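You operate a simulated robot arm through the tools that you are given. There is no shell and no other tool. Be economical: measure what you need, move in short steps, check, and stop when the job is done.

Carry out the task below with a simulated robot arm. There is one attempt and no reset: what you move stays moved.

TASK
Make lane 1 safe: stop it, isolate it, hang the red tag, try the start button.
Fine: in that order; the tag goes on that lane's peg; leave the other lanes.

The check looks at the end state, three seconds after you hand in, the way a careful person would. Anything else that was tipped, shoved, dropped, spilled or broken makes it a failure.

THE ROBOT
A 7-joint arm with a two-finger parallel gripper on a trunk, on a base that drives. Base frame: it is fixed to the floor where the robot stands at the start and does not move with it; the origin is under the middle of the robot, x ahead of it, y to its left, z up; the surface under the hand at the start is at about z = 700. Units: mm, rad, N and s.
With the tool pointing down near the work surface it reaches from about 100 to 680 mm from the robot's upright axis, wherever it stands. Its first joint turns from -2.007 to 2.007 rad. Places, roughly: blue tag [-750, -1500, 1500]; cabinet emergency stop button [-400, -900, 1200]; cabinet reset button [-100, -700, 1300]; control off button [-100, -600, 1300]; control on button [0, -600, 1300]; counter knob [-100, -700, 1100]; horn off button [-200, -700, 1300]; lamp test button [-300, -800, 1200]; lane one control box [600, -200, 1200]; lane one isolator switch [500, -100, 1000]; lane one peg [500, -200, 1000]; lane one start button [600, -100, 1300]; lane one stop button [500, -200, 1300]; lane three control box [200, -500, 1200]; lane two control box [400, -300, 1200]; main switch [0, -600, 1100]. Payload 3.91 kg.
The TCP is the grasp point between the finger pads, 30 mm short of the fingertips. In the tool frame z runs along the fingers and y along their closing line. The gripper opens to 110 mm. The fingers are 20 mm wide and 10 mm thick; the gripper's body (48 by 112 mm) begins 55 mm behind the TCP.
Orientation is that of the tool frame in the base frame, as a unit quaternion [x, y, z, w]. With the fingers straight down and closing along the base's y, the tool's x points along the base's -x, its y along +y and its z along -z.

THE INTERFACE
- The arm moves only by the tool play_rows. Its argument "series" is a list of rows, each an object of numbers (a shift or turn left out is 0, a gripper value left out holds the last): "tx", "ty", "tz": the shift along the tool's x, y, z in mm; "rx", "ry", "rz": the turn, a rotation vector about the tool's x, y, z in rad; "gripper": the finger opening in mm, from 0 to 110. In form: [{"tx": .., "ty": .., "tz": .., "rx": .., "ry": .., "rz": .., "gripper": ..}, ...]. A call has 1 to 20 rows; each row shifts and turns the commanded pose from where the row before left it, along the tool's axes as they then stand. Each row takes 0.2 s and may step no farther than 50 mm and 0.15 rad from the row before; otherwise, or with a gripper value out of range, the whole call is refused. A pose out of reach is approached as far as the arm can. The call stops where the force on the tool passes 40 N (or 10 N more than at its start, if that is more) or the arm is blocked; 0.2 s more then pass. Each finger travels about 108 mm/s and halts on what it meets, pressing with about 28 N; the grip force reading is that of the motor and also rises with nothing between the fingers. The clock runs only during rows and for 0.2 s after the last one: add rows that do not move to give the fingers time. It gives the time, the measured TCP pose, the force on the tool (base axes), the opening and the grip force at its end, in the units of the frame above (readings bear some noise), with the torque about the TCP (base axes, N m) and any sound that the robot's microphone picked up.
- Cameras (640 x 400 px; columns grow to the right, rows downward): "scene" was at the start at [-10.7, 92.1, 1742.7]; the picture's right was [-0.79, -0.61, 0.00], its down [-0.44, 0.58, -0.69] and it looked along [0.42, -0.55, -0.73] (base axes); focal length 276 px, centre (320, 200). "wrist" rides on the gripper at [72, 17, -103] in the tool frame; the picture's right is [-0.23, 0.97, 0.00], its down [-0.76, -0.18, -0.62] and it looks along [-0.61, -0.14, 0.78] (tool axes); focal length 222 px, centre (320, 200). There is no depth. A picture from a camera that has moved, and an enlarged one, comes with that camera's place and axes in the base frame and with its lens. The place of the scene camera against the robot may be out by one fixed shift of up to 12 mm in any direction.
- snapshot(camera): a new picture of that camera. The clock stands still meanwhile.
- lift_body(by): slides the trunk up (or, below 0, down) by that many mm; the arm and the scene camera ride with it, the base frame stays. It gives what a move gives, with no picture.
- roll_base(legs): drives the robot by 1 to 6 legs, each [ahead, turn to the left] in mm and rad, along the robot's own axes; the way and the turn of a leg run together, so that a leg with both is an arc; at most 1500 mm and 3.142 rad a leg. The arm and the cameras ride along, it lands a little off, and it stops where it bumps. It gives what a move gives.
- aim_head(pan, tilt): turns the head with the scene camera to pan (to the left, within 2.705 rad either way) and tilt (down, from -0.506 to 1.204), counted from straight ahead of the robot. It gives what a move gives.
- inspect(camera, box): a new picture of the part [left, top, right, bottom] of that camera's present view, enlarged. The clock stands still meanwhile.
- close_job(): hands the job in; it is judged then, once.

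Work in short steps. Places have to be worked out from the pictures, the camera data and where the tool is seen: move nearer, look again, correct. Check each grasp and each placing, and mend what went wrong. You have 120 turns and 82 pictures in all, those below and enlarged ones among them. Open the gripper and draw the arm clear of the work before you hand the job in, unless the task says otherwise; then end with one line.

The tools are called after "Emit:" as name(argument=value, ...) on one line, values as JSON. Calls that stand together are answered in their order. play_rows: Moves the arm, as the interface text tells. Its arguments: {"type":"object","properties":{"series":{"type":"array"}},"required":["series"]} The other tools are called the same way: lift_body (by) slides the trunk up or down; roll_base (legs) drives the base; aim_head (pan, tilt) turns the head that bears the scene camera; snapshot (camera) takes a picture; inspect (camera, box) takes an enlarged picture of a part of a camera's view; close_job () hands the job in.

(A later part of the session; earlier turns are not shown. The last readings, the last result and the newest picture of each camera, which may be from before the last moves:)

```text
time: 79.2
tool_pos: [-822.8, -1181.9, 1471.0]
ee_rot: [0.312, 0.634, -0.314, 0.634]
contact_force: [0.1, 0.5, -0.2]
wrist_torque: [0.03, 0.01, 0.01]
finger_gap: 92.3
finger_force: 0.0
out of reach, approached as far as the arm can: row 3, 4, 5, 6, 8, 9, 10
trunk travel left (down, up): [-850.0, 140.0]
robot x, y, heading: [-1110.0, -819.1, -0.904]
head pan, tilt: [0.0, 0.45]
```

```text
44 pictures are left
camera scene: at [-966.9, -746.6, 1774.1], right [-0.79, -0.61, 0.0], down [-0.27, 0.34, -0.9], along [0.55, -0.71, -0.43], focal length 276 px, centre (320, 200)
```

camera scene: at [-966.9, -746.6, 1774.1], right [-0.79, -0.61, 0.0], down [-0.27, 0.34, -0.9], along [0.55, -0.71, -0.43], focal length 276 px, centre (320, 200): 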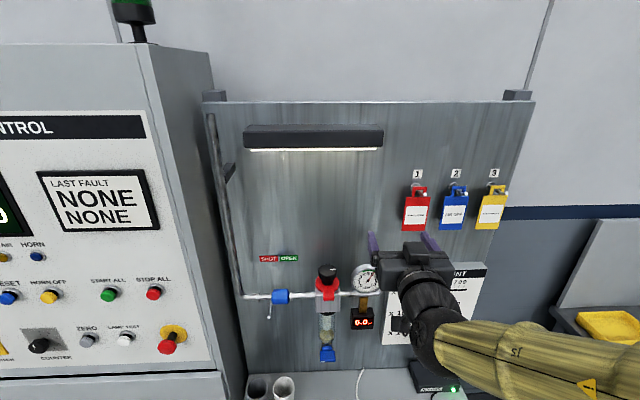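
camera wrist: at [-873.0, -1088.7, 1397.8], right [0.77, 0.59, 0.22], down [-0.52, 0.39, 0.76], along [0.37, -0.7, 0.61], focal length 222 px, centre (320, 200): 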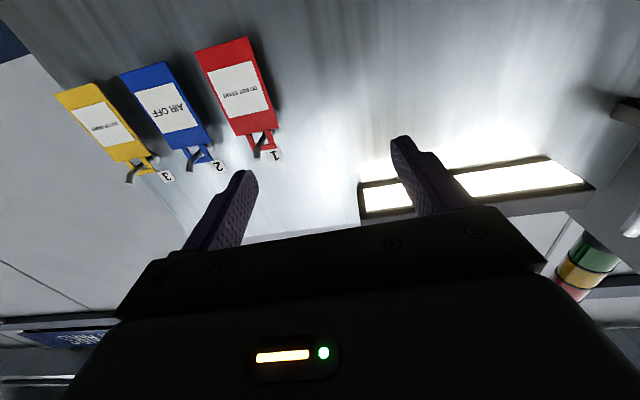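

Intersecting the wrist and scene rays puts the red tag body centre at about (-777,-1390,1438). I'll move to a standoff in front of it at z 1455, because the last commanded pose was too close in for the arm.

Emit:
play_rows(series=[{"tz": 45, "tx": -20}, {"tz": 45, "tx": -23}, {"tz": 45, "ty": -16}, {}, {}])

Emit:
snapshot(camera="wrist")

Emit:
snapshot(camera="scene")

```text
refused: row 2 steps farther than a row can; nothing moved
```

```text
43 pictures are left
camera wrist: at [-873.0, -1088.7, 1397.8], right [0.77, 0.59, 0.22], down [-0.52, 0.39, 0.76], along [0.37, -0.7, 0.61], focal length 222 px, centre (320, 200)
```

wrist: 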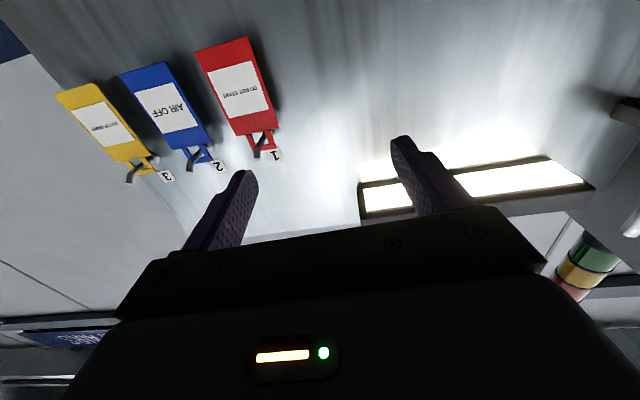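

```text
42 pictures are left
camera scene: at [-966.9, -746.6, 1774.1], right [-0.79, -0.61, 0.0], down [-0.27, 0.34, -0.9], along [0.55, -0.71, -0.43], focal length 276 px, centre (320, 200)
```

scene: 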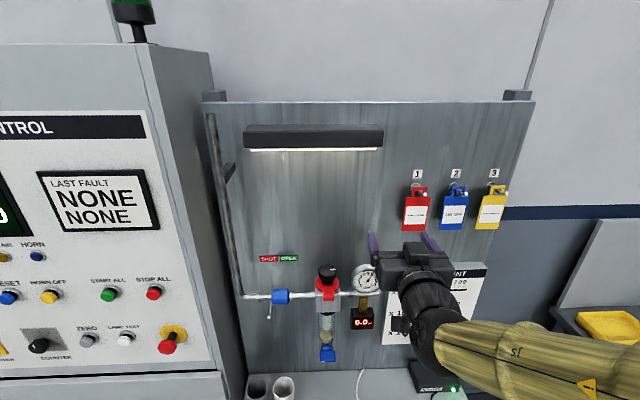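

A row was too long, so I'll repeat with shorter ones and read the result before taking pictures.

Emit:
play_rows(series=[{"tz": 40, "tx": -15}, {"tz": 40, "tx": -14}, {"tz": 40, "tx": -14}, {"tz": 15, "ty": -16}, {}, {}])

```text
time: 80.6
tool_pos: [-751.8, -1298.4, 1512.2]
ee_rot: [0.311, 0.635, -0.312, 0.634]
contact_force: [-0.9, 0.4, 0.0]
wrist_torque: [0.03, 0.03, 0.02]
finger_gap: 91.8
finger_force: 0.0
trunk travel left (down, up): [-850.0, 140.0]
robot x, y, heading: [-1110.3, -821.8, -0.911]
head pan, tilt: [0.0, 0.45]
```

The commanded pose had been reset to the measured one, so I'm about 76 mm too far left, 57 mm high and deeper than intended. I'll retract, then correct.

Emit:
play_rows(series=[{"tz": -45}, {"tz": -25, "tx": 30}, {"tx": 27, "ty": -30}, {"ty": -46}, {}])

Emit:
snapshot(camera="wrist")

Emit:
inspect(camera="scene", box=[340, 140, 520, 300])

```text
time: 81.8
tool_pos: [-801.3, -1252.8, 1484.6]
ee_rot: [0.318, 0.635, -0.317, 0.628]
contact_force: [-1.1, -0.4, 0.6]
wrist_torque: [0.0, 0.03, -0.02]
finger_gap: 92.1
finger_force: 0.0
out of reach, approached as far as the arm can: row 3, 4
trunk travel left (down, up): [-850.0, 140.0]
robot x, y, heading: [-1104.7, -818.2, -0.911]
head pan, tilt: [0.0, 0.45]
```

```text
41 pictures are left
camera wrist: at [-851.2, -1160.8, 1411.7], right [0.78, 0.58, 0.22], down [-0.51, 0.39, 0.77], along [0.36, -0.72, 0.6], focal length 222 px, centre (320, 200)
```

wrist: 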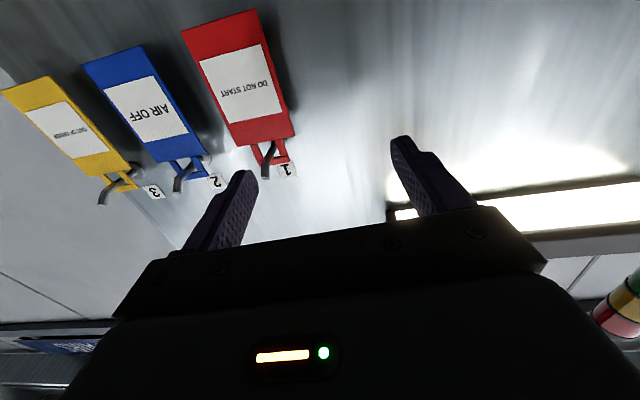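

```text
2.50 times, centred on (430, 220) of scene
camera zoom: at [-966.9, -748.8, 1774.1], right [-0.79, -0.61, 0.0], down [-0.27, 0.34, -0.9], along [0.55, -0.71, -0.44], focal length 691 px, centre (45, 150)
```

zoom: 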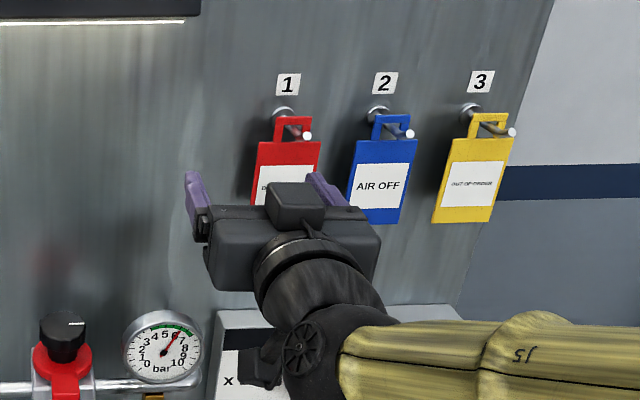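

The arm is too cramped with the wall this close. I'll back the base off 130 mm so the arm can stretch out, then try again.

Emit:
roll_base(legs=[[-130, 0]])

```text
time: 83.2
tool_pos: [-887.4, -1145.7, 1484.8]
ee_rot: [0.318, 0.635, -0.317, 0.629]
contact_force: [0.6, 1.0, -0.8]
wrist_torque: [0.0, 0.0, -0.02]
finger_gap: 92.1
finger_force: 0.1
trunk travel left (down, up): [-850.0, 140.0]
robot x, y, heading: [-1190.7, -712.4, -0.906]
head pan, tilt: [0.0, 0.45]
```

From the new view the tag centre comes out at about (-779,-1391,1433), which agrees with before. I'll go to the standoff at n≈530, lat −1462, z 1455.

Emit:
play_rows(series=[{"tz": 45}, {"tz": 45}, {"tz": 40}, {"tz": 30}, {"ty": -32, "tx": 15}, {"ty": -30, "tx": 15}, {}])

Emit:
snapshot(camera="wrist")

```text
time: 84.8
tool_pos: [-851.3, -1228.1, 1513.0]
ee_rot: [0.325, 0.636, -0.32, 0.622]
contact_force: [0.1, 0.2, -0.7]
wrist_torque: [0.02, 0.0, 0.0]
finger_gap: 92.1
finger_force: 0.1
out of reach, approached as far as the arm can: row 2, 3, 4, 5, 6
trunk travel left (down, up): [-850.0, 140.0]
robot x, y, heading: [-1193.5, -712.8, -0.907]
head pan, tilt: [0.0, 0.45]
```

```text
39 pictures are left
camera wrist: at [-901.7, -1132.9, 1441.6], right [0.79, 0.57, 0.22], down [-0.5, 0.39, 0.77], along [0.35, -0.73, 0.59], focal length 222 px, centre (320, 200)
```

wrist: 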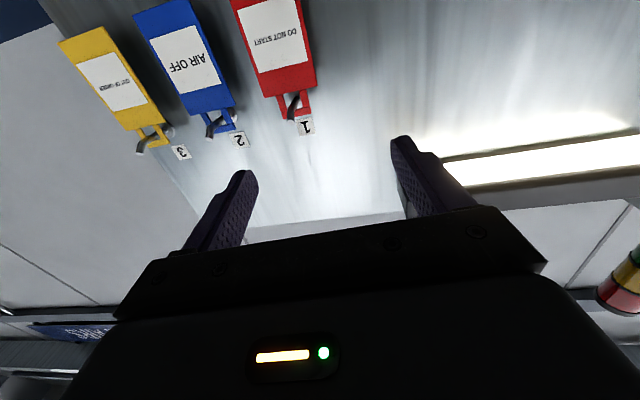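

The arm keeps drifting up in this posture, so it wants to work higher relative to the shoulder. I'll lower the trunk 120 mm and retry.

Emit:
lift_body(by=-120)

Emit:
play_rows(series=[{"tx": -40}, {"tx": -20, "tz": 20}, {"tz": 20, "ty": -20}, {}])

```text
time: 86.3
tool_pos: [-852.4, -1227.4, 1393.2]
ee_rot: [0.326, 0.636, -0.32, 0.622]
contact_force: [-1.0, -0.3, 0.7]
wrist_torque: [-0.02, 0.01, 0.01]
finger_gap: 92.0
finger_force: 0.0
trunk travel left (down, up): [-730.0, 260.0]
robot x, y, heading: [-1191.9, -714.2, -0.908]
head pan, tilt: [0.0, 0.45]
```

```text
time: 87.3
tool_pos: [-849.1, -1272.9, 1452.4]
ee_rot: [0.325, 0.636, -0.32, 0.622]
contact_force: [0.0, 0.0, -0.4]
wrist_torque: [0.03, 0.0, 0.01]
finger_gap: 92.0
finger_force: 0.1
out of reach, approached as far as the arm can: row 3
trunk travel left (down, up): [-730.0, 260.0]
robot x, y, heading: [-1191.2, -710.0, -0.905]
head pan, tilt: [0.0, 0.45]
```

That worked, so I'll lower the trunk another 120 mm and come back up with the arm.

Emit:
lift_body(by=-120)

Emit:
play_rows(series=[{"tx": -45}, {"tx": -45}, {"tx": -30}, {"ty": -15, "tz": 20}, {"tz": 10}, {}])

Emit:
snapshot(camera="wrist")

```text
time: 88.8
tool_pos: [-848.6, -1272.4, 1333.1]
ee_rot: [0.324, 0.636, -0.319, 0.623]
contact_force: [0.6, -0.4, -0.3]
wrist_torque: [0.0, 0.0, 0.01]
finger_gap: 91.9
finger_force: 0.0
trunk travel left (down, up): [-610.0, 380.0]
robot x, y, heading: [-1193.0, -710.7, -0.907]
head pan, tilt: [0.0, 0.45]
```

```text
time: 90.2
tool_pos: [-862.1, -1283.2, 1445.1]
ee_rot: [0.324, 0.636, -0.32, 0.623]
contact_force: [-0.7, 0.5, -0.2]
wrist_torque: [0.0, -0.04, 0.01]
finger_gap: 91.7
finger_force: 0.1
out of reach, approached as far as the arm can: row 3, 4, 5
trunk travel left (down, up): [-610.0, 380.0]
robot x, y, heading: [-1192.5, -716.6, -0.911]
head pan, tilt: [0.0, 0.45]
```

```text
38 pictures are left
camera wrist: at [-909.9, -1189.4, 1374.2], right [0.79, 0.57, 0.22], down [-0.5, 0.39, 0.77], along [0.35, -0.73, 0.59], focal length 222 px, centre (320, 200)
```

wrist: 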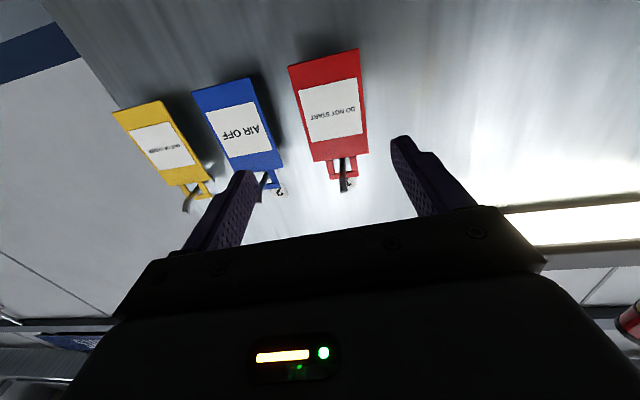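

Emit:
aim_head(pan=0.0, tilt=0.7)

Emit:
snapshot(camera="scene")

```text
time: 91.0
tool_pos: [-861.3, -1285.0, 1445.2]
ee_rot: [0.325, 0.637, -0.319, 0.622]
contact_force: [-0.1, -0.2, 0.0]
wrist_torque: [0.0, -0.03, 0.01]
finger_gap: 92.2
finger_force: 0.1
trunk travel left (down, up): [-610.0, 380.0]
robot x, y, heading: [-1193.2, -710.4, -0.909]
head pan, tilt: [0.0, 0.7]
```

```text
37 pictures are left
camera scene: at [-1055.7, -635.4, 1512.1], right [-0.79, -0.61, 0.0], down [-0.4, 0.51, -0.77], along [0.47, -0.6, -0.64], focal length 276 px, centre (320, 200)
```

scene: 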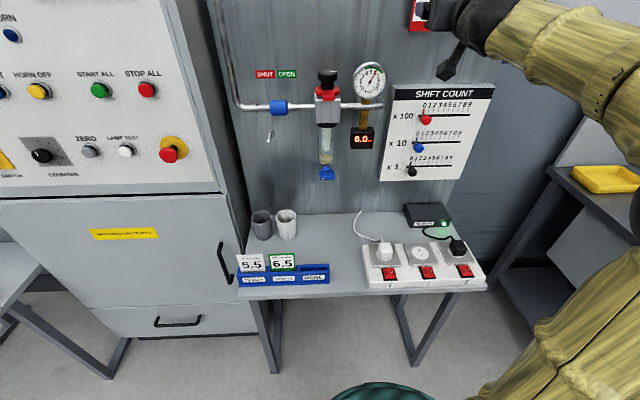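

The arm is stuck in an elbow-out-right posture. I'll retract and fold the tool back to pointing down about the wrist, to get a clean elbow-up posture again.

Emit:
play_rows(series=[{"tz": -40}, {"tz": -40}, {"ry": 0.15, "tx": 31}, {"ry": 0.15, "tx": 31}, {"ry": 0.15, "tx": 31}, {"ry": 0.15, "tx": 31}, {"ry": 0.15, "tx": 31}, {"ry": 0.15, "tx": 31}, {"ry": 0.15, "tx": 31}, {"ry": 0.15, "tx": 31}, {"ry": 0.15, "tx": 31}, {"ry": 0.15, "tx": 31}, {"ry": 0.07, "tx": 15}, {}])

Emit:
lift_body(by=240)

Emit:
snapshot(camera="scene")

```text
time: 94.0
tool_pos: [-1023.8, -1060.7, 1230.7]
ee_rot: [0.456, 0.89, 0.003, -0.008]
contact_force: [0.3, -0.4, 0.6]
wrist_torque: [0.0, -0.01, 0.0]
finger_gap: 92.0
finger_force: 0.0
trunk travel left (down, up): [-610.0, 380.0]
robot x, y, heading: [-1193.7, -711.8, -0.906]
head pan, tilt: [0.0, 0.7]
```

```text
time: 96.5
tool_pos: [-1023.2, -1060.1, 1471.4]
ee_rot: [0.457, 0.89, 0.003, -0.009]
contact_force: [-0.3, -0.3, 0.2]
wrist_torque: [-0.03, 0.01, 0.0]
finger_gap: 91.9
finger_force: 0.0
trunk travel left (down, up): [-850.0, 140.0]
robot x, y, heading: [-1189.4, -712.3, -0.905]
head pan, tilt: [0.0, 0.7]
```

```text
36 pictures are left
camera scene: at [-1055.7, -635.4, 1752.0], right [-0.79, -0.61, 0.0], down [-0.4, 0.51, -0.76], along [0.47, -0.6, -0.64], focal length 276 px, centre (320, 200)
```

scene: 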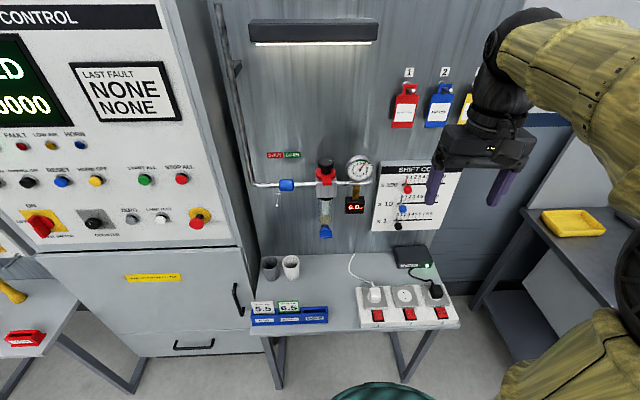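

The elbow still leans right. I'll extend the tool-down arm out towards full stretch (n≈480), which should bring the elbow into line, and then pitch up about the wrist.

Emit:
play_rows(series=[{"tx": -45}, {"tx": -45}, {"tx": -45}, {"tx": -45}, {"tx": -45}, {"tx": -30}, {}])

Emit:
snapshot(camera="scene")

```text
time: 98.1
tool_pos: [-880.6, -1258.7, 1465.4]
ee_rot: [0.456, 0.89, 0.004, -0.009]
contact_force: [-0.4, 0.1, -0.1]
wrist_torque: [-0.01, 0.0, -0.02]
finger_gap: 91.6
finger_force: 0.0
out of reach, approached as far as the arm can: row 6
trunk travel left (down, up): [-850.0, 140.0]
robot x, y, heading: [-1192.6, -714.5, -0.91]
head pan, tilt: [0.0, 0.7]
```

```text
35 pictures are left
camera scene: at [-1055.7, -635.0, 1752.0], right [-0.79, -0.62, 0.0], down [-0.4, 0.51, -0.77], along [0.47, -0.6, -0.64], focal length 276 px, centre (320, 200)
```

scene: 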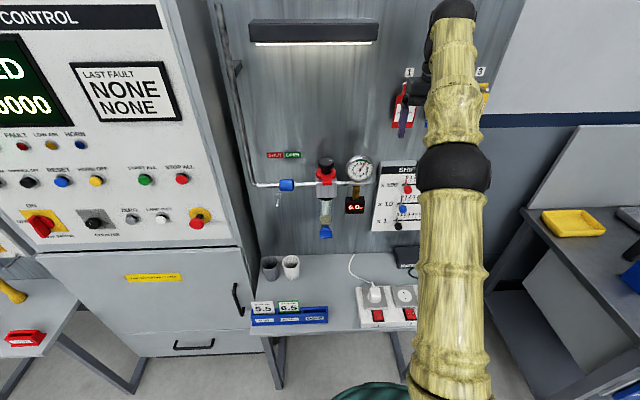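

The arm is now straight and in plane. I'll lower the tool 305 mm and back 49 mm with the elbow up, then check the posture.

Emit:
play_rows(series=[{"tx": 10, "tz": 43}, {"tx": 9, "tz": 43}, {"tx": 10, "tz": 44}, {"tx": 10, "tz": 44}, {"tx": 10, "tz": 44}, {"tz": 44}, {"tz": 43}, {}])

Emit:
snapshot(camera="scene")

```text
time: 99.9
tool_pos: [-911.4, -1212.1, 1156.0]
ee_rot: [0.456, 0.89, 0.003, -0.008]
contact_force: [-0.4, 0.1, 0.0]
wrist_torque: [0.0, 0.0, 0.01]
finger_gap: 92.0
finger_force: 0.2
trunk travel left (down, up): [-850.0, 140.0]
robot x, y, heading: [-1191.7, -710.0, -0.906]
head pan, tilt: [0.0, 0.7]
```

```text
34 pictures are left
camera scene: at [-1056.1, -634.9, 1752.0], right [-0.79, -0.62, 0.0], down [-0.4, 0.51, -0.77], along [0.47, -0.6, -0.64], focal length 276 px, centre (320, 200)
```

scene: 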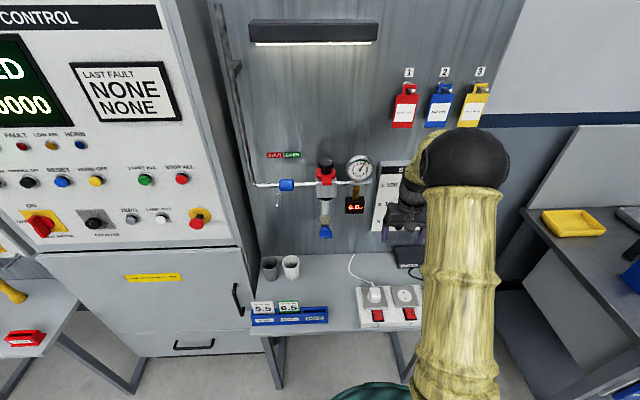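

The elbow is up and in plane. I'll pitch up about the wrist.

Emit:
play_rows(series=[{"ry": -0.15, "tx": -31, "tz": -13}, {"ry": -0.15, "tx": -31, "tz": -13}, {"ry": -0.15, "tx": -31, "tz": -13}, {"ry": -0.15, "tx": -31, "tz": -13}, {"ry": -0.15, "tx": -31, "tz": -13}, {"ry": -0.15, "tx": -31, "tz": -13}, {}])

```text
time: 101.5
tool_pos: [-827.5, -1330.4, 1293.8]
ee_rot: [0.411, 0.805, -0.195, 0.38]
contact_force: [-0.3, 0.5, 0.6]
wrist_torque: [0.02, -0.01, 0.01]
finger_gap: 92.0
finger_force: 0.0
trunk travel left (down, up): [-850.0, 140.0]
robot x, y, heading: [-1191.2, -712.5, -0.907]
head pan, tilt: [0.0, 0.7]
```

No reach flags. I'll finish the pitch, pulling back slightly as I go.

Emit:
play_rows(series=[{"ry": -0.15, "tx": -31, "tz": -18}, {"ry": -0.15, "tx": -31, "tz": -18}, {"ry": -0.15, "tx": -31, "tz": -18}, {"ry": -0.15, "tx": -31, "tz": -18}, {"ry": -0.071, "tx": -15, "tz": -8}, {}])

Emit:
snapshot(camera="wrist")

```text
time: 102.9
tool_pos: [-839.7, -1318.5, 1453.6]
ee_rot: [0.325, 0.636, -0.32, 0.623]
contact_force: [0.2, -0.1, 0.8]
wrist_torque: [-0.01, 0.02, 0.02]
finger_gap: 92.0
finger_force: 0.1
trunk travel left (down, up): [-850.0, 140.0]
robot x, y, heading: [-1192.6, -712.8, -0.903]
head pan, tilt: [0.0, 0.7]
```

```text
33 pictures are left
camera wrist: at [-888.9, -1223.0, 1382.0], right [0.79, 0.57, 0.23], down [-0.5, 0.39, 0.77], along [0.35, -0.73, 0.59], focal length 222 px, centre (320, 200)
```

wrist: 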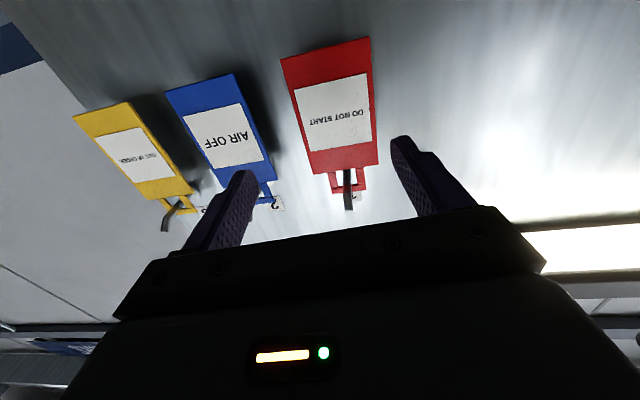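

The posture is good and I'm facing the red tag. I estimate its body spans z 1393–1501, about 67 mm wide, centred at lat −1457, so I'll grip at z≈1465. I'll correct the lateral offset, yaw and height and go in half way.

Emit:
play_rows(series=[{"ty": 11, "tx": -12, "rx": -0.034}, {"tz": 25}, {"tz": 20}, {}])

Emit:
snapshot(camera="wrist")

Emit:
aim_head(pan=-0.1, tilt=0.5)

Emit:
inspect(camera="scene", box=[300, 100, 500, 240])

```text
time: 103.9
tool_pos: [-804.7, -1346.5, 1464.4]
ee_rot: [0.315, 0.641, -0.309, 0.628]
contact_force: [-0.9, -0.4, 0.1]
wrist_torque: [0.0, -0.02, -0.02]
finger_gap: 91.9
finger_force: 0.1
trunk travel left (down, up): [-850.0, 140.0]
robot x, y, heading: [-1193.3, -716.3, -0.907]
head pan, tilt: [0.0, 0.7]
```

```text
32 pictures are left
camera wrist: at [-855.8, -1253.0, 1392.4], right [0.77, 0.59, 0.23], down [-0.51, 0.37, 0.77], along [0.37, -0.71, 0.59], focal length 222 px, centre (320, 200)
```

wrist: 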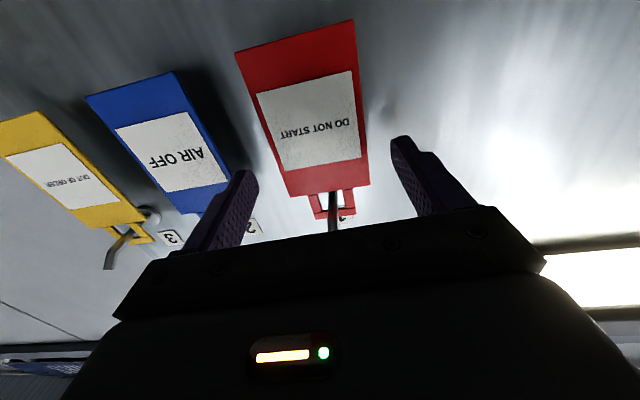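

```text
time: 104.6
tool_pos: [-804.2, -1345.5, 1464.0]
ee_rot: [0.314, 0.641, -0.309, 0.629]
contact_force: [0.0, 0.0, 0.5]
wrist_torque: [0.01, 0.01, 0.01]
finger_gap: 92.1
finger_force: 0.0
trunk travel left (down, up): [-850.0, 140.0]
robot x, y, heading: [-1193.8, -712.4, -0.909]
head pan, tilt: [-0.099, 0.499]
```

```text
2.86 times, centred on (400, 170) of scene
camera zoom: at [-1059.3, -645.4, 1769.6], right [-0.85, -0.53, 0.0], down [-0.26, 0.41, -0.88], along [0.47, -0.74, -0.48], focal length 789 px, centre (91, 286)
```

zoom: 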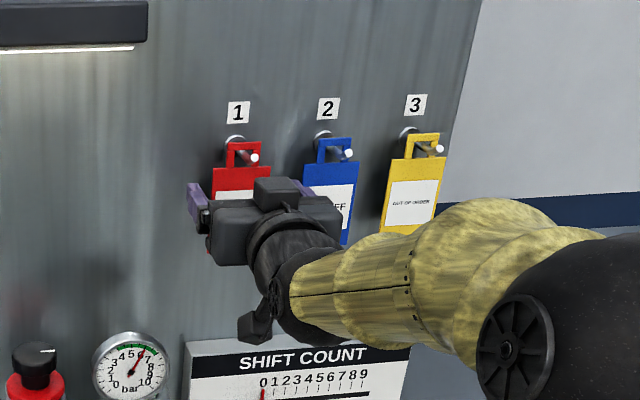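

The tag is centred (lat −1456) and its plane is at n≈610–620. I'll advance 30 mm so the fingertips pass the tag's edges.

Emit:
play_rows(series=[{"tz": 15}, {"tz": 15}, {}])

Emit:
snapshot(camera="wrist")

Emit:
inspect(camera="scene", box=[340, 120, 440, 190])

```text
time: 105.4
tool_pos: [-788.6, -1365.4, 1460.7]
ee_rot: [0.315, 0.642, -0.31, 0.627]
contact_force: [-20.7, 26.4, -15.2]
wrist_torque: [-0.38, 0.74, 1.85]
finger_gap: 91.7
finger_force: 0.0
trunk travel left (down, up): [-850.0, 140.0]
robot x, y, heading: [-1194.8, -710.6, -0.91]
head pan, tilt: [-0.099, 0.499]
```

```text
30 pictures are left
camera wrist: at [-841.8, -1271.6, 1390.5], right [0.77, 0.59, 0.22], down [-0.51, 0.37, 0.78], along [0.38, -0.71, 0.59], focal length 222 px, centre (320, 200)
```

wrist: 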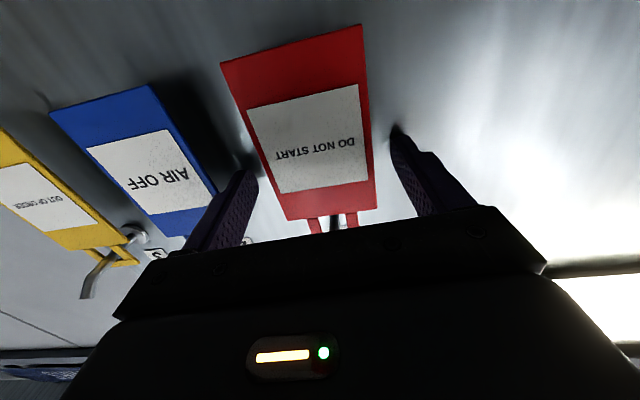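

```text
5.71 times, centred on (390, 155) of scene
camera zoom: at [-1064.0, -639.6, 1769.6], right [-0.85, -0.53, 0.0], down [-0.25, 0.4, -0.88], along [0.47, -0.74, -0.48], focal length 1579 px, centre (-80, 457)
```

zoom: 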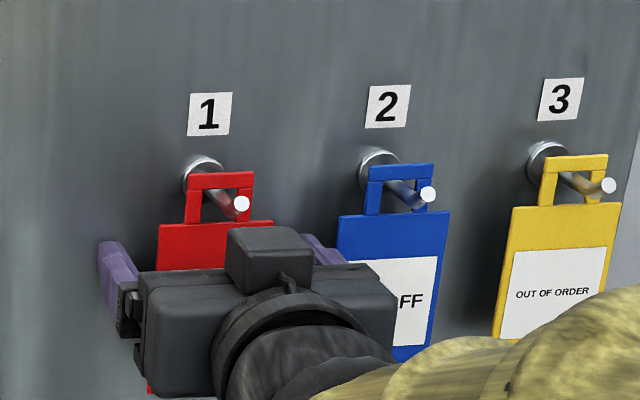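

The force shows the fingertips have touched the board (n≈627), so the tag plane lies between the fingers. I'll back off 8 mm and close on the tag's edges.

Emit:
play_rows(series=[{"tz": -10}, {}])

Emit:
play_rows(series=[{"gripper": 75}, {"gripper": 60}, {"gripper": 50}, {"gripper": 40}, {}])

Emit:
snapshot(camera="wrist")

```text
time: 106.0
tool_pos: [-791.9, -1362.5, 1462.0]
ee_rot: [0.314, 0.64, -0.309, 0.629]
contact_force: [0.1, 0.6, -0.4]
wrist_torque: [0.0, -0.01, -0.01]
finger_gap: 91.8
finger_force: 0.1
trunk travel left (down, up): [-850.0, 140.0]
robot x, y, heading: [-1197.0, -710.4, -0.904]
head pan, tilt: [-0.099, 0.499]
```

```text
time: 107.2
tool_pos: [-791.4, -1361.1, 1461.2]
ee_rot: [0.314, 0.641, -0.309, 0.628]
contact_force: [-0.3, 0.2, 1.6]
wrist_torque: [0.0, -0.03, -0.02]
finger_gap: 58.7
finger_force: 27.7
trunk travel left (down, up): [-850.0, 140.0]
robot x, y, heading: [-1193.8, -714.9, -0.91]
head pan, tilt: [-0.099, 0.499]
```

```text
28 pictures are left
camera wrist: at [-843.5, -1269.2, 1389.8], right [0.77, 0.59, 0.23], down [-0.51, 0.37, 0.77], along [0.37, -0.71, 0.59], focal length 222 px, centre (320, 200)
```

wrist: 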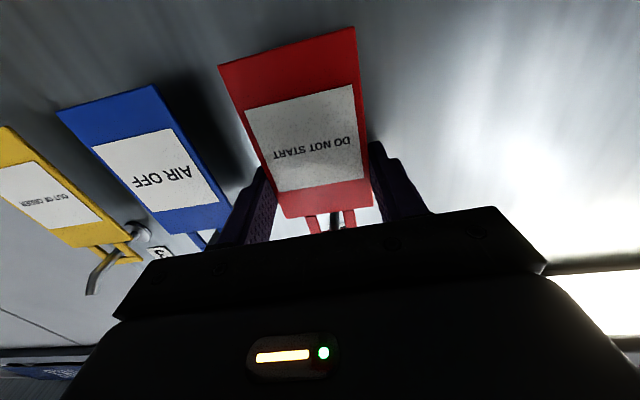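

The tag is gripped (gap 58.7 mm, 28 N). Before lifting it off I need the shape of the peg's end, so I'll enlarge the yellow tag's peg.

Emit:
inspect(camera="wrist", box=[60, 200, 180, 310])

```text
3.64 times, centred on (120, 255) of wrist
camera zoom: at [-843.5, -1269.2, 1389.8], right [0.77, 0.59, 0.23], down [-0.51, 0.37, 0.77], along [0.37, -0.71, 0.59], focal length 808 px, centre (1047, 0)
```

zoom: 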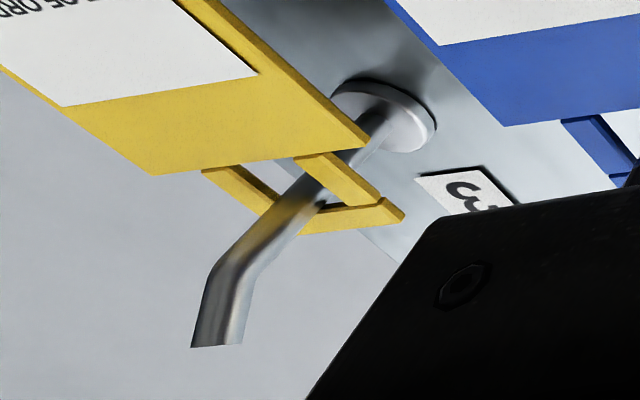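

The peg is a level rod about 45 mm long, with a tip that rises about 7 mm over the last 12 mm. I'll lift 5 mm to centre the rod in the bail, draw out 20 mm, then rise along the tip and come clear.

Emit:
play_rows(series=[{"tx": -3}, {"tx": -2}, {"tz": -7}, {"tz": -7}, {"tz": -6}, {}])

Emit:
inspect(camera="scene", box=[340, 120, 440, 190])

```text
time: 108.6
tool_pos: [-802.1, -1347.2, 1464.5]
ee_rot: [0.314, 0.641, -0.309, 0.628]
contact_force: [0.2, 0.3, -0.8]
wrist_torque: [-0.01, 0.01, -0.01]
finger_gap: 58.8
finger_force: 27.9
trunk travel left (down, up): [-850.0, 140.0]
robot x, y, heading: [-1190.6, -713.8, -0.909]
head pan, tilt: [-0.099, 0.499]
```

```text
5.71 times, centred on (390, 155) of scene
camera zoom: at [-1059.2, -645.7, 1769.7], right [-0.85, -0.53, 0.0], down [-0.26, 0.41, -0.88], along [0.47, -0.74, -0.48], focal length 1579 px, centre (-80, 457)
```

zoom: 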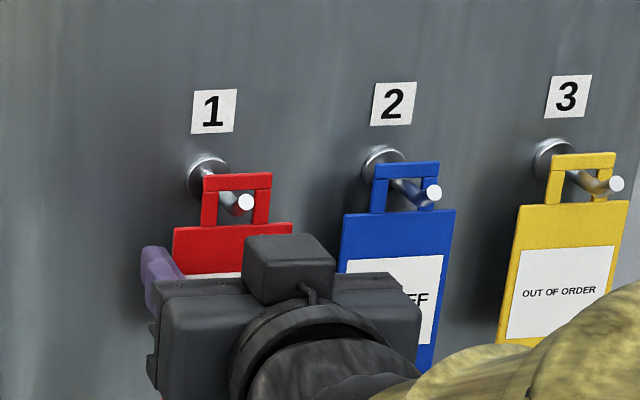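

The tag follows freely and the tip sits inside the bail window. I'll rise along the tip and draw clear.

Emit:
play_rows(series=[{"tz": -5, "tx": -3}, {"tz": -5, "tx": -3}, {"tz": -5, "tx": -2}, {"tz": -10}, {"tz": -20}, {"tz": -20}, {}])

Emit:
inspect(camera="scene", box=[340, 120, 440, 190])

Emit:
snapshot(camera="wrist")

```text
time: 110.2
tool_pos: [-841.3, -1296.2, 1477.9]
ee_rot: [0.314, 0.642, -0.309, 0.628]
contact_force: [-0.8, 0.9, -0.8]
wrist_torque: [0.0, -0.02, 0.01]
finger_gap: 58.4
finger_force: 27.8
trunk travel left (down, up): [-850.0, 140.0]
robot x, y, heading: [-1193.1, -712.5, -0.907]
head pan, tilt: [-0.099, 0.499]
```

```text
5.71 times, centred on (390, 155) of scene
camera zoom: at [-1059.1, -646.1, 1769.7], right [-0.85, -0.53, 0.0], down [-0.26, 0.41, -0.88], along [0.47, -0.74, -0.48], focal length 1579 px, centre (-80, 457)
```

zoom: 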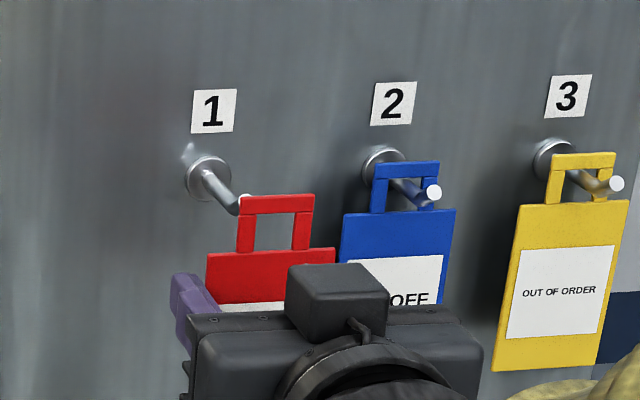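

```text
24 pictures are left
camera wrist: at [-892.8, -1202.8, 1405.7], right [0.77, 0.59, 0.23], down [-0.51, 0.37, 0.77], along [0.37, -0.71, 0.59], focal length 222 px, centre (320, 200)
```

wrist: 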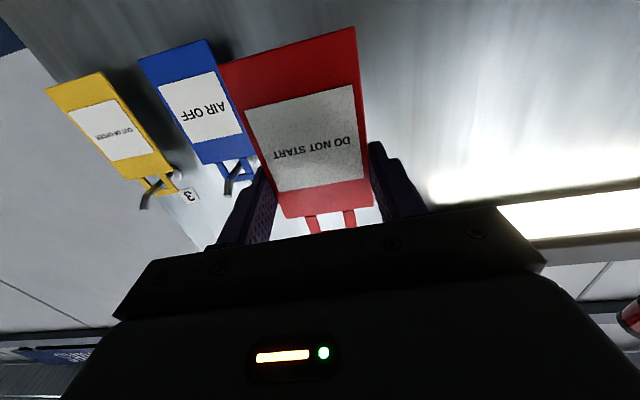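

The tag is off its peg and held firmly. I'll back away from the wall, turn left, and drive along it to lane 1. The arm stays high and well clear of the cabinet at this distance.

Emit:
roll_base(legs=[[-260, 0], [0, 1.571], [870, 0], [870, 0]])

```text
time: 127.9
tool_pos: [620.4, 935.0, 1477.3]
ee_rot: [-0.233, 0.675, 0.227, 0.662]
contact_force: [0.2, 0.5, -0.7]
wrist_torque: [0.01, 0.01, 0.0]
finger_gap: 58.6
finger_force: 27.8
trunk travel left (down, up): [-850.0, 140.0]
robot x, y, heading: [38.0, 583.6, 0.669]
head pan, tilt: [-0.099, 0.499]
```

I'm at lat 386, n −438. I'll turn right to face the wall, move 60 mm ahead, and look.

Emit:
roll_base(legs=[[0, -1.58], [60, 0]])

Emit:
aim_head(pan=-0.1, tilt=0.7)

Emit:
snapshot(camera="scene")

```text
time: 134.5
tool_pos: [423.2, -38.8, 1479.7]
ee_rot: [0.312, 0.64, -0.309, 0.63]
contact_force: [-1.2, 0.2, -1.0]
wrist_torque: [0.04, -0.01, 0.06]
finger_gap: 58.4
finger_force: 28.4
trunk travel left (down, up): [-850.0, 140.0]
robot x, y, heading: [70.6, 539.3, -0.896]
head pan, tilt: [-0.099, 0.499]
```

```text
time: 135.2
tool_pos: [425.4, -42.4, 1477.2]
ee_rot: [0.312, 0.642, -0.308, 0.629]
contact_force: [0.0, -0.5, -0.9]
wrist_torque: [-0.01, -0.02, -0.01]
finger_gap: 58.4
finger_force: 27.7
trunk travel left (down, up): [-850.0, 140.0]
robot x, y, heading: [70.8, 540.1, -0.894]
head pan, tilt: [-0.099, 0.7]
```

```text
23 pictures are left
camera scene: at [200.5, 612.8, 1752.0], right [-0.84, -0.54, 0.0], down [-0.35, 0.54, -0.77], along [0.41, -0.64, -0.64], focal length 276 px, centre (320, 200)
```

scene: 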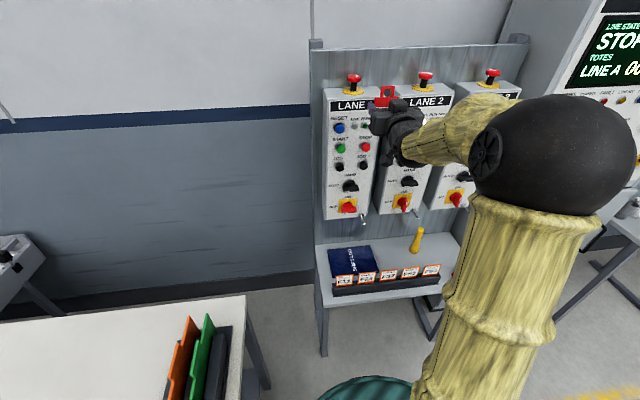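

I'm lined up with lane 1 (TCP lat 310, n 290). I'll lower the trunk 480 mm so the bail sits a little above peg height while still standing off.

Emit:
lift_body(by=-505)

Emit:
play_rows(series=[{"ty": -20}, {}])

Emit:
snapshot(camera="scene")

Emit:
snapshot(camera="wrist")

```text
refused: -505 is not a number from -400 to 400
```

```text
time: 135.8
tool_pos: [409.3, -54.0, 1478.5]
ee_rot: [0.312, 0.642, -0.309, 0.629]
contact_force: [-0.1, 0.3, -0.4]
wrist_torque: [0.0, 0.03, -0.01]
finger_gap: 58.6
finger_force: 27.6
trunk travel left (down, up): [-850.0, 140.0]
robot x, y, heading: [74.1, 538.5, -0.898]
head pan, tilt: [-0.099, 0.7]
```

```text
22 pictures are left
camera scene: at [201.0, 613.6, 1751.9], right [-0.84, -0.54, 0.0], down [-0.35, 0.54, -0.76], along [0.41, -0.64, -0.64], focal length 276 px, centre (320, 200)
```

scene: 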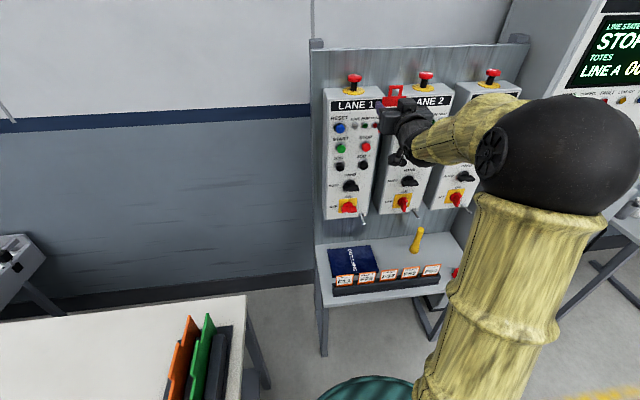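

```text
21 pictures are left
camera wrist: at [357.5, 39.1, 1406.7], right [0.77, 0.6, 0.22], down [-0.51, 0.37, 0.77], along [0.38, -0.71, 0.59], focal length 222 px, centre (320, 200)
```

wrist: 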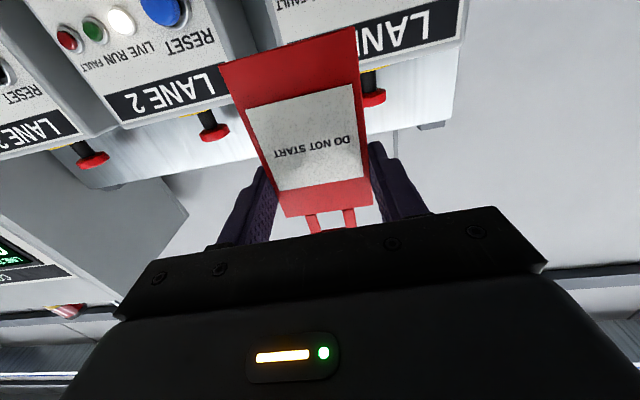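

The lift limit is 400 mm per call, so I'll lower in two steps.

Emit:
lift_body(by=-400)

Emit:
lift_body(by=-120)

Emit:
inspect(camera="scene", box=[320, 60, 460, 160])

Emit:
snapshot(camera="wrist")

```text
time: 139.6
tool_pos: [408.9, -54.1, 1078.1]
ee_rot: [0.312, 0.642, -0.308, 0.629]
contact_force: [-0.1, -0.1, 0.0]
wrist_torque: [0.0, 0.0, -0.01]
finger_gap: 59.0
finger_force: 28.1
trunk travel left (down, up): [-450.0, 540.0]
robot x, y, heading: [69.1, 542.4, -0.901]
head pan, tilt: [-0.099, 0.7]
```

```text
time: 141.1
tool_pos: [409.6, -53.6, 957.4]
ee_rot: [0.312, 0.642, -0.308, 0.629]
contact_force: [0.3, -0.2, -0.9]
wrist_torque: [0.0, -0.01, 0.01]
finger_gap: 58.4
finger_force: 27.8
trunk travel left (down, up): [-330.0, 660.0]
robot x, y, heading: [72.4, 540.2, -0.904]
head pan, tilt: [-0.099, 0.7]
```

```text
4.00 times, centred on (390, 110) of scene
camera zoom: at [200.3, 613.0, 1232.0], right [-0.84, -0.54, 0.0], down [-0.35, 0.54, -0.76], along [0.41, -0.64, -0.64], focal length 1105 px, centre (40, 560)
```

zoom: 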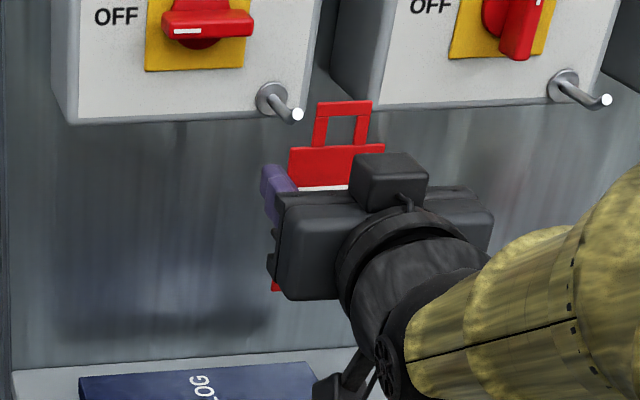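

```text
19 pictures are left
camera wrist: at [357.1, 38.8, 886.5], right [0.77, 0.6, 0.23], down [-0.51, 0.37, 0.77], along [0.38, -0.71, 0.59], focal length 222 px, centre (320, 200)
```

wrist: 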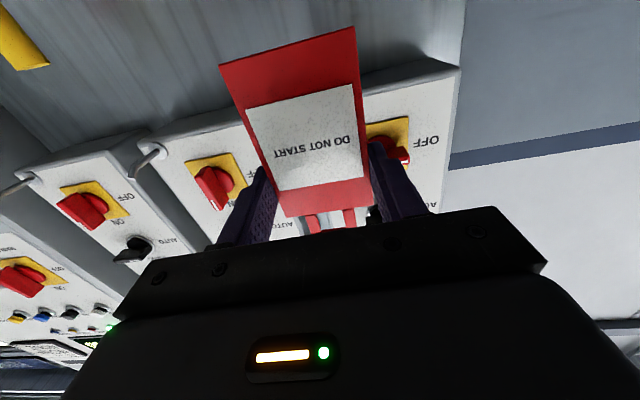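

The scene view shows both the bail and lane 1's peg. By the scene rays the bail window centre is at about TCP+42 mm, and the peg tip is at (n 400, lat 288, z 976). I'll move to just short of the tip and check.

Emit:
play_rows(series=[{"tz": 25, "tx": 7, "ty": -4}, {"tz": 25, "tx": 7}, {"tz": 20}, {"tz": 10}, {}])

Emit:
inspect(camera="scene", box=[360, 70, 430, 120])

```text
time: 142.3
tool_pos: [455.3, -119.7, 943.0]
ee_rot: [0.312, 0.641, -0.308, 0.629]
contact_force: [-0.3, -0.7, 0.1]
wrist_torque: [-0.01, -0.01, 0.04]
finger_gap: 58.5
finger_force: 28.0
trunk travel left (down, up): [-330.0, 660.0]
robot x, y, heading: [70.4, 539.5, -0.9]
head pan, tilt: [-0.099, 0.7]
```

```text
8.00 times, centred on (395, 95) of scene
camera zoom: at [200.4, 612.9, 1232.0], right [-0.84, -0.54, 0.0], down [-0.35, 0.54, -0.76], along [0.41, -0.64, -0.64], focal length 2210 px, centre (-280, 1040)
```

zoom: 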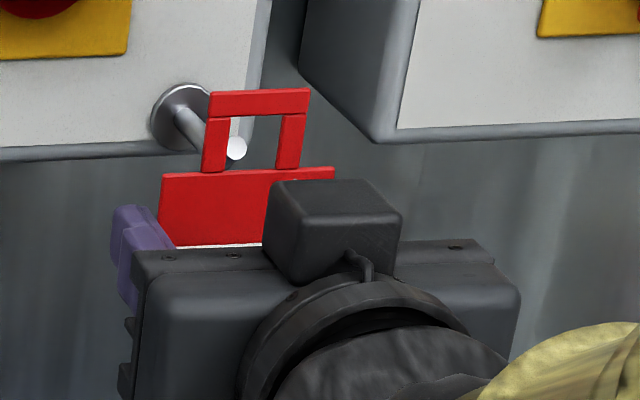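

At the tip plane, parallax says lateral is good but the bail would be about 11 mm too high. I'll lower 10 mm, advance 12 mm, and check again.

Emit:
play_rows(series=[{"tx": 5}, {"tx": 5}, {"tz": 6}, {"tz": 6}, {}])

Emit:
inspect(camera="scene", box=[370, 75, 412, 105])

```text
time: 143.5
tool_pos: [463.0, -128.1, 934.0]
ee_rot: [0.313, 0.641, -0.308, 0.629]
contact_force: [0.9, 0.2, -0.2]
wrist_torque: [-0.02, 0.05, 0.02]
finger_gap: 58.4
finger_force: 27.8
trunk travel left (down, up): [-330.0, 660.0]
robot x, y, heading: [68.7, 539.0, -0.899]
head pan, tilt: [-0.099, 0.7]
```

```text
13.33 times, centred on (391, 90) of scene
camera zoom: at [200.4, 612.9, 1232.0], right [-0.84, -0.54, 0.0], down [-0.35, 0.54, -0.76], along [0.41, -0.64, -0.64], focal length 3683 px, centre (-627, 1667)
```

zoom: 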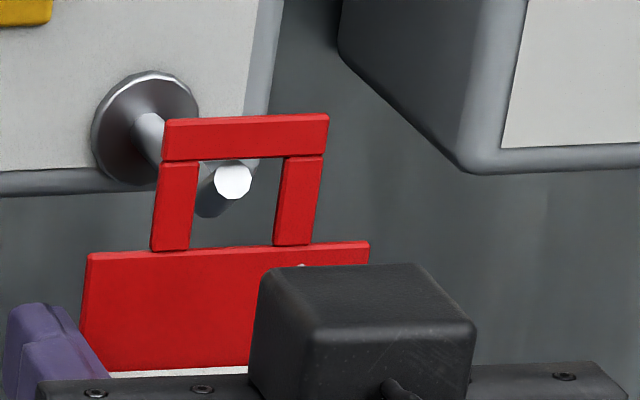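

The tip now sits inside the window, and after 10 mm more it should be centred within 2 mm. I'll thread it: 10 mm straight in, then 12 mm in while dropping 7 mm.

Emit:
play_rows(series=[{"tz": 5, "ty": -2}, {"tz": 5}, {"tz": 4, "tx": 2}, {"tz": 4, "tx": 2}, {}])

Emit:
inspect(camera="scene", box=[370, 75, 412, 105])

```text
time: 144.7
tool_pos: [472.5, -145.1, 929.1]
ee_rot: [0.313, 0.642, -0.309, 0.629]
contact_force: [0.5, 1.1, 0.4]
wrist_torque: [-0.05, 0.09, 0.01]
finger_gap: 58.5
finger_force: 28.0
trunk travel left (down, up): [-330.0, 660.0]
robot x, y, heading: [73.3, 536.7, -0.9]
head pan, tilt: [-0.099, 0.7]
```

```text
13.33 times, centred on (391, 90) of scene
camera zoom: at [200.5, 613.1, 1232.0], right [-0.84, -0.54, 0.0], down [-0.35, 0.54, -0.76], along [0.41, -0.64, -0.64], focal length 3683 px, centre (-627, 1667)
```

zoom: 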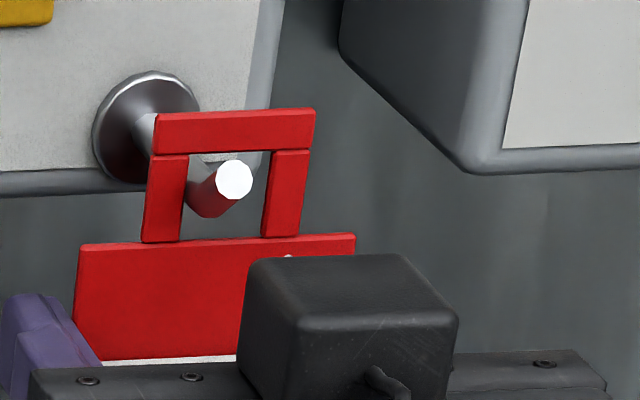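

The bail is around the tip with no contact force. I'll shift 3 mm left to centre on the rod, drop 3 mm, and go in a further 18 mm.

Emit:
play_rows(series=[{"tz": 4, "tx": 2, "ty": 3}, {"tz": 4, "tx": 1}, {"tz": 5}, {"tz": 5}, {}])

Emit:
inspect(camera="scene", box=[370, 75, 412, 105])

```text
time: 145.9
tool_pos: [485.5, -156.0, 924.8]
ee_rot: [0.312, 0.642, -0.308, 0.629]
contact_force: [0.1, -1.1, 5.9]
wrist_torque: [-0.01, -0.06, -0.05]
finger_gap: 58.5
finger_force: 27.4
trunk travel left (down, up): [-330.0, 660.0]
robot x, y, heading: [70.1, 539.6, -0.896]
head pan, tilt: [-0.099, 0.7]
```

```text
13.33 times, centred on (391, 90) of scene
camera zoom: at [199.9, 613.4, 1232.1], right [-0.84, -0.54, 0.0], down [-0.35, 0.54, -0.77], along [0.41, -0.64, -0.64], focal length 3683 px, centre (-627, 1667)
```

zoom: 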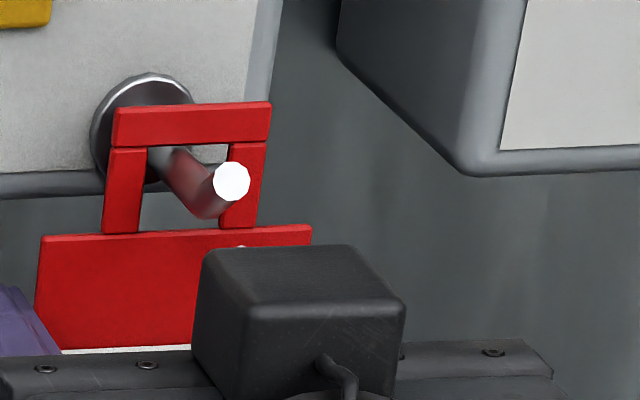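

The rod passes through the bail, which rests on it (about 6 N upward), roughly 30 mm in from the tip. I'll open the fingers gently and check.

Emit:
play_rows(series=[{"gripper": 62}, {"gripper": 70}, {"gripper": 90}, {}])

Emit:
play_rows(series=[{"tz": -10}, {"tz": -20}, {"tz": -30}, {"tz": -30}, {"tz": -20}, {}])

Emit:
snapshot(camera="wrist")

Emit:
inspect(camera="scene", box=[320, 50, 460, 150])

```text
time: 146.9
tool_pos: [486.2, -156.8, 925.1]
ee_rot: [0.313, 0.641, -0.309, 0.629]
contact_force: [-0.3, -0.7, -0.1]
wrist_torque: [0.03, -0.03, 0.01]
finger_gap: 89.9
finger_force: 0.0
trunk travel left (down, up): [-330.0, 660.0]
robot x, y, heading: [73.9, 539.8, -0.898]
head pan, tilt: [-0.099, 0.7]
```

```text
time: 148.3
tool_pos: [417.2, -68.5, 926.0]
ee_rot: [0.312, 0.642, -0.308, 0.629]
contact_force: [0.5, -0.6, 0.1]
wrist_torque: [-0.04, 0.01, 0.0]
finger_gap: 89.7
finger_force: 0.1
trunk travel left (down, up): [-330.0, 660.0]
robot x, y, heading: [72.5, 537.4, -0.897]
head pan, tilt: [-0.099, 0.7]
```

```text
14 pictures are left
camera wrist: at [365.4, 24.0, 856.1], right [0.77, 0.6, 0.23], down [-0.51, 0.37, 0.77], along [0.38, -0.71, 0.59], focal length 222 px, centre (320, 200)
```

wrist: 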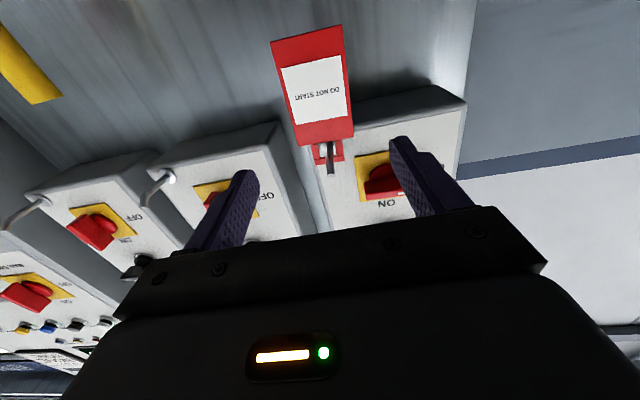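

```text
4.00 times, centred on (390, 100) of scene
camera zoom: at [200.3, 613.1, 1232.0], right [-0.84, -0.54, 0.0], down [-0.35, 0.54, -0.76], along [0.41, -0.64, -0.64], focal length 1105 px, centre (40, 600)
```

zoom: 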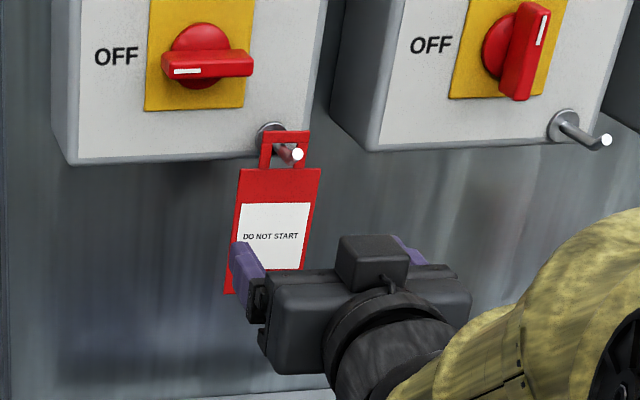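

The red tag hangs on lane 1's peg and the isolator shows OFF. Now the start-button try: close the gripper, raise to button height, and shift to START (lat≈394, z≈1284).

Emit:
lift_body(by=358)

Emit:
play_rows(series=[{"gripper": 0, "ty": 36}, {"ty": 36}, {"ty": 34, "tz": 20}, {"tz": 15}, {}])

Emit:
snapshot(camera="wrist")

```text
time: 151.8
tool_pos: [418.4, -69.4, 1285.1]
ee_rot: [0.312, 0.641, -0.308, 0.629]
contact_force: [-0.7, -0.5, -0.3]
wrist_torque: [-0.02, -0.01, 0.0]
finger_gap: 89.9
finger_force: 0.1
trunk travel left (down, up): [-688.0, 302.0]
robot x, y, heading: [70.2, 544.2, -0.897]
head pan, tilt: [-0.099, 0.7]
```

```text
time: 153.0
tool_pos: [523.7, -33.5, 1286.0]
ee_rot: [0.312, 0.642, -0.308, 0.629]
contact_force: [1.2, -0.1, -0.6]
wrist_torque: [0.03, -0.04, 0.0]
finger_gap: 0.4
finger_force: 28.2
trunk travel left (down, up): [-688.0, 302.0]
robot x, y, heading: [70.5, 537.5, -0.902]
head pan, tilt: [-0.099, 0.7]
```

```text
12 pictures are left
camera wrist: at [470.8, 59.5, 1214.0], right [0.77, 0.6, 0.22], down [-0.51, 0.37, 0.77], along [0.38, -0.71, 0.59], focal length 222 px, centre (320, 200)
```

wrist: 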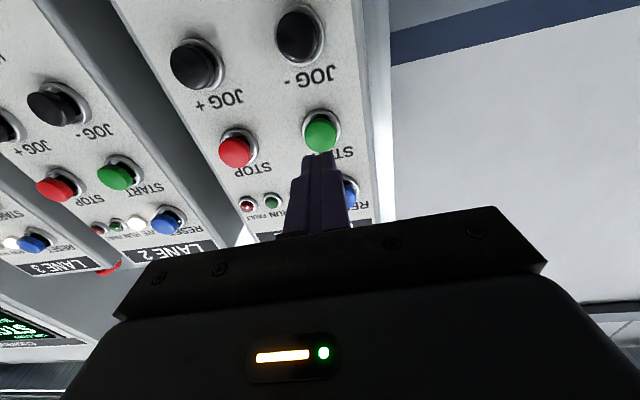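

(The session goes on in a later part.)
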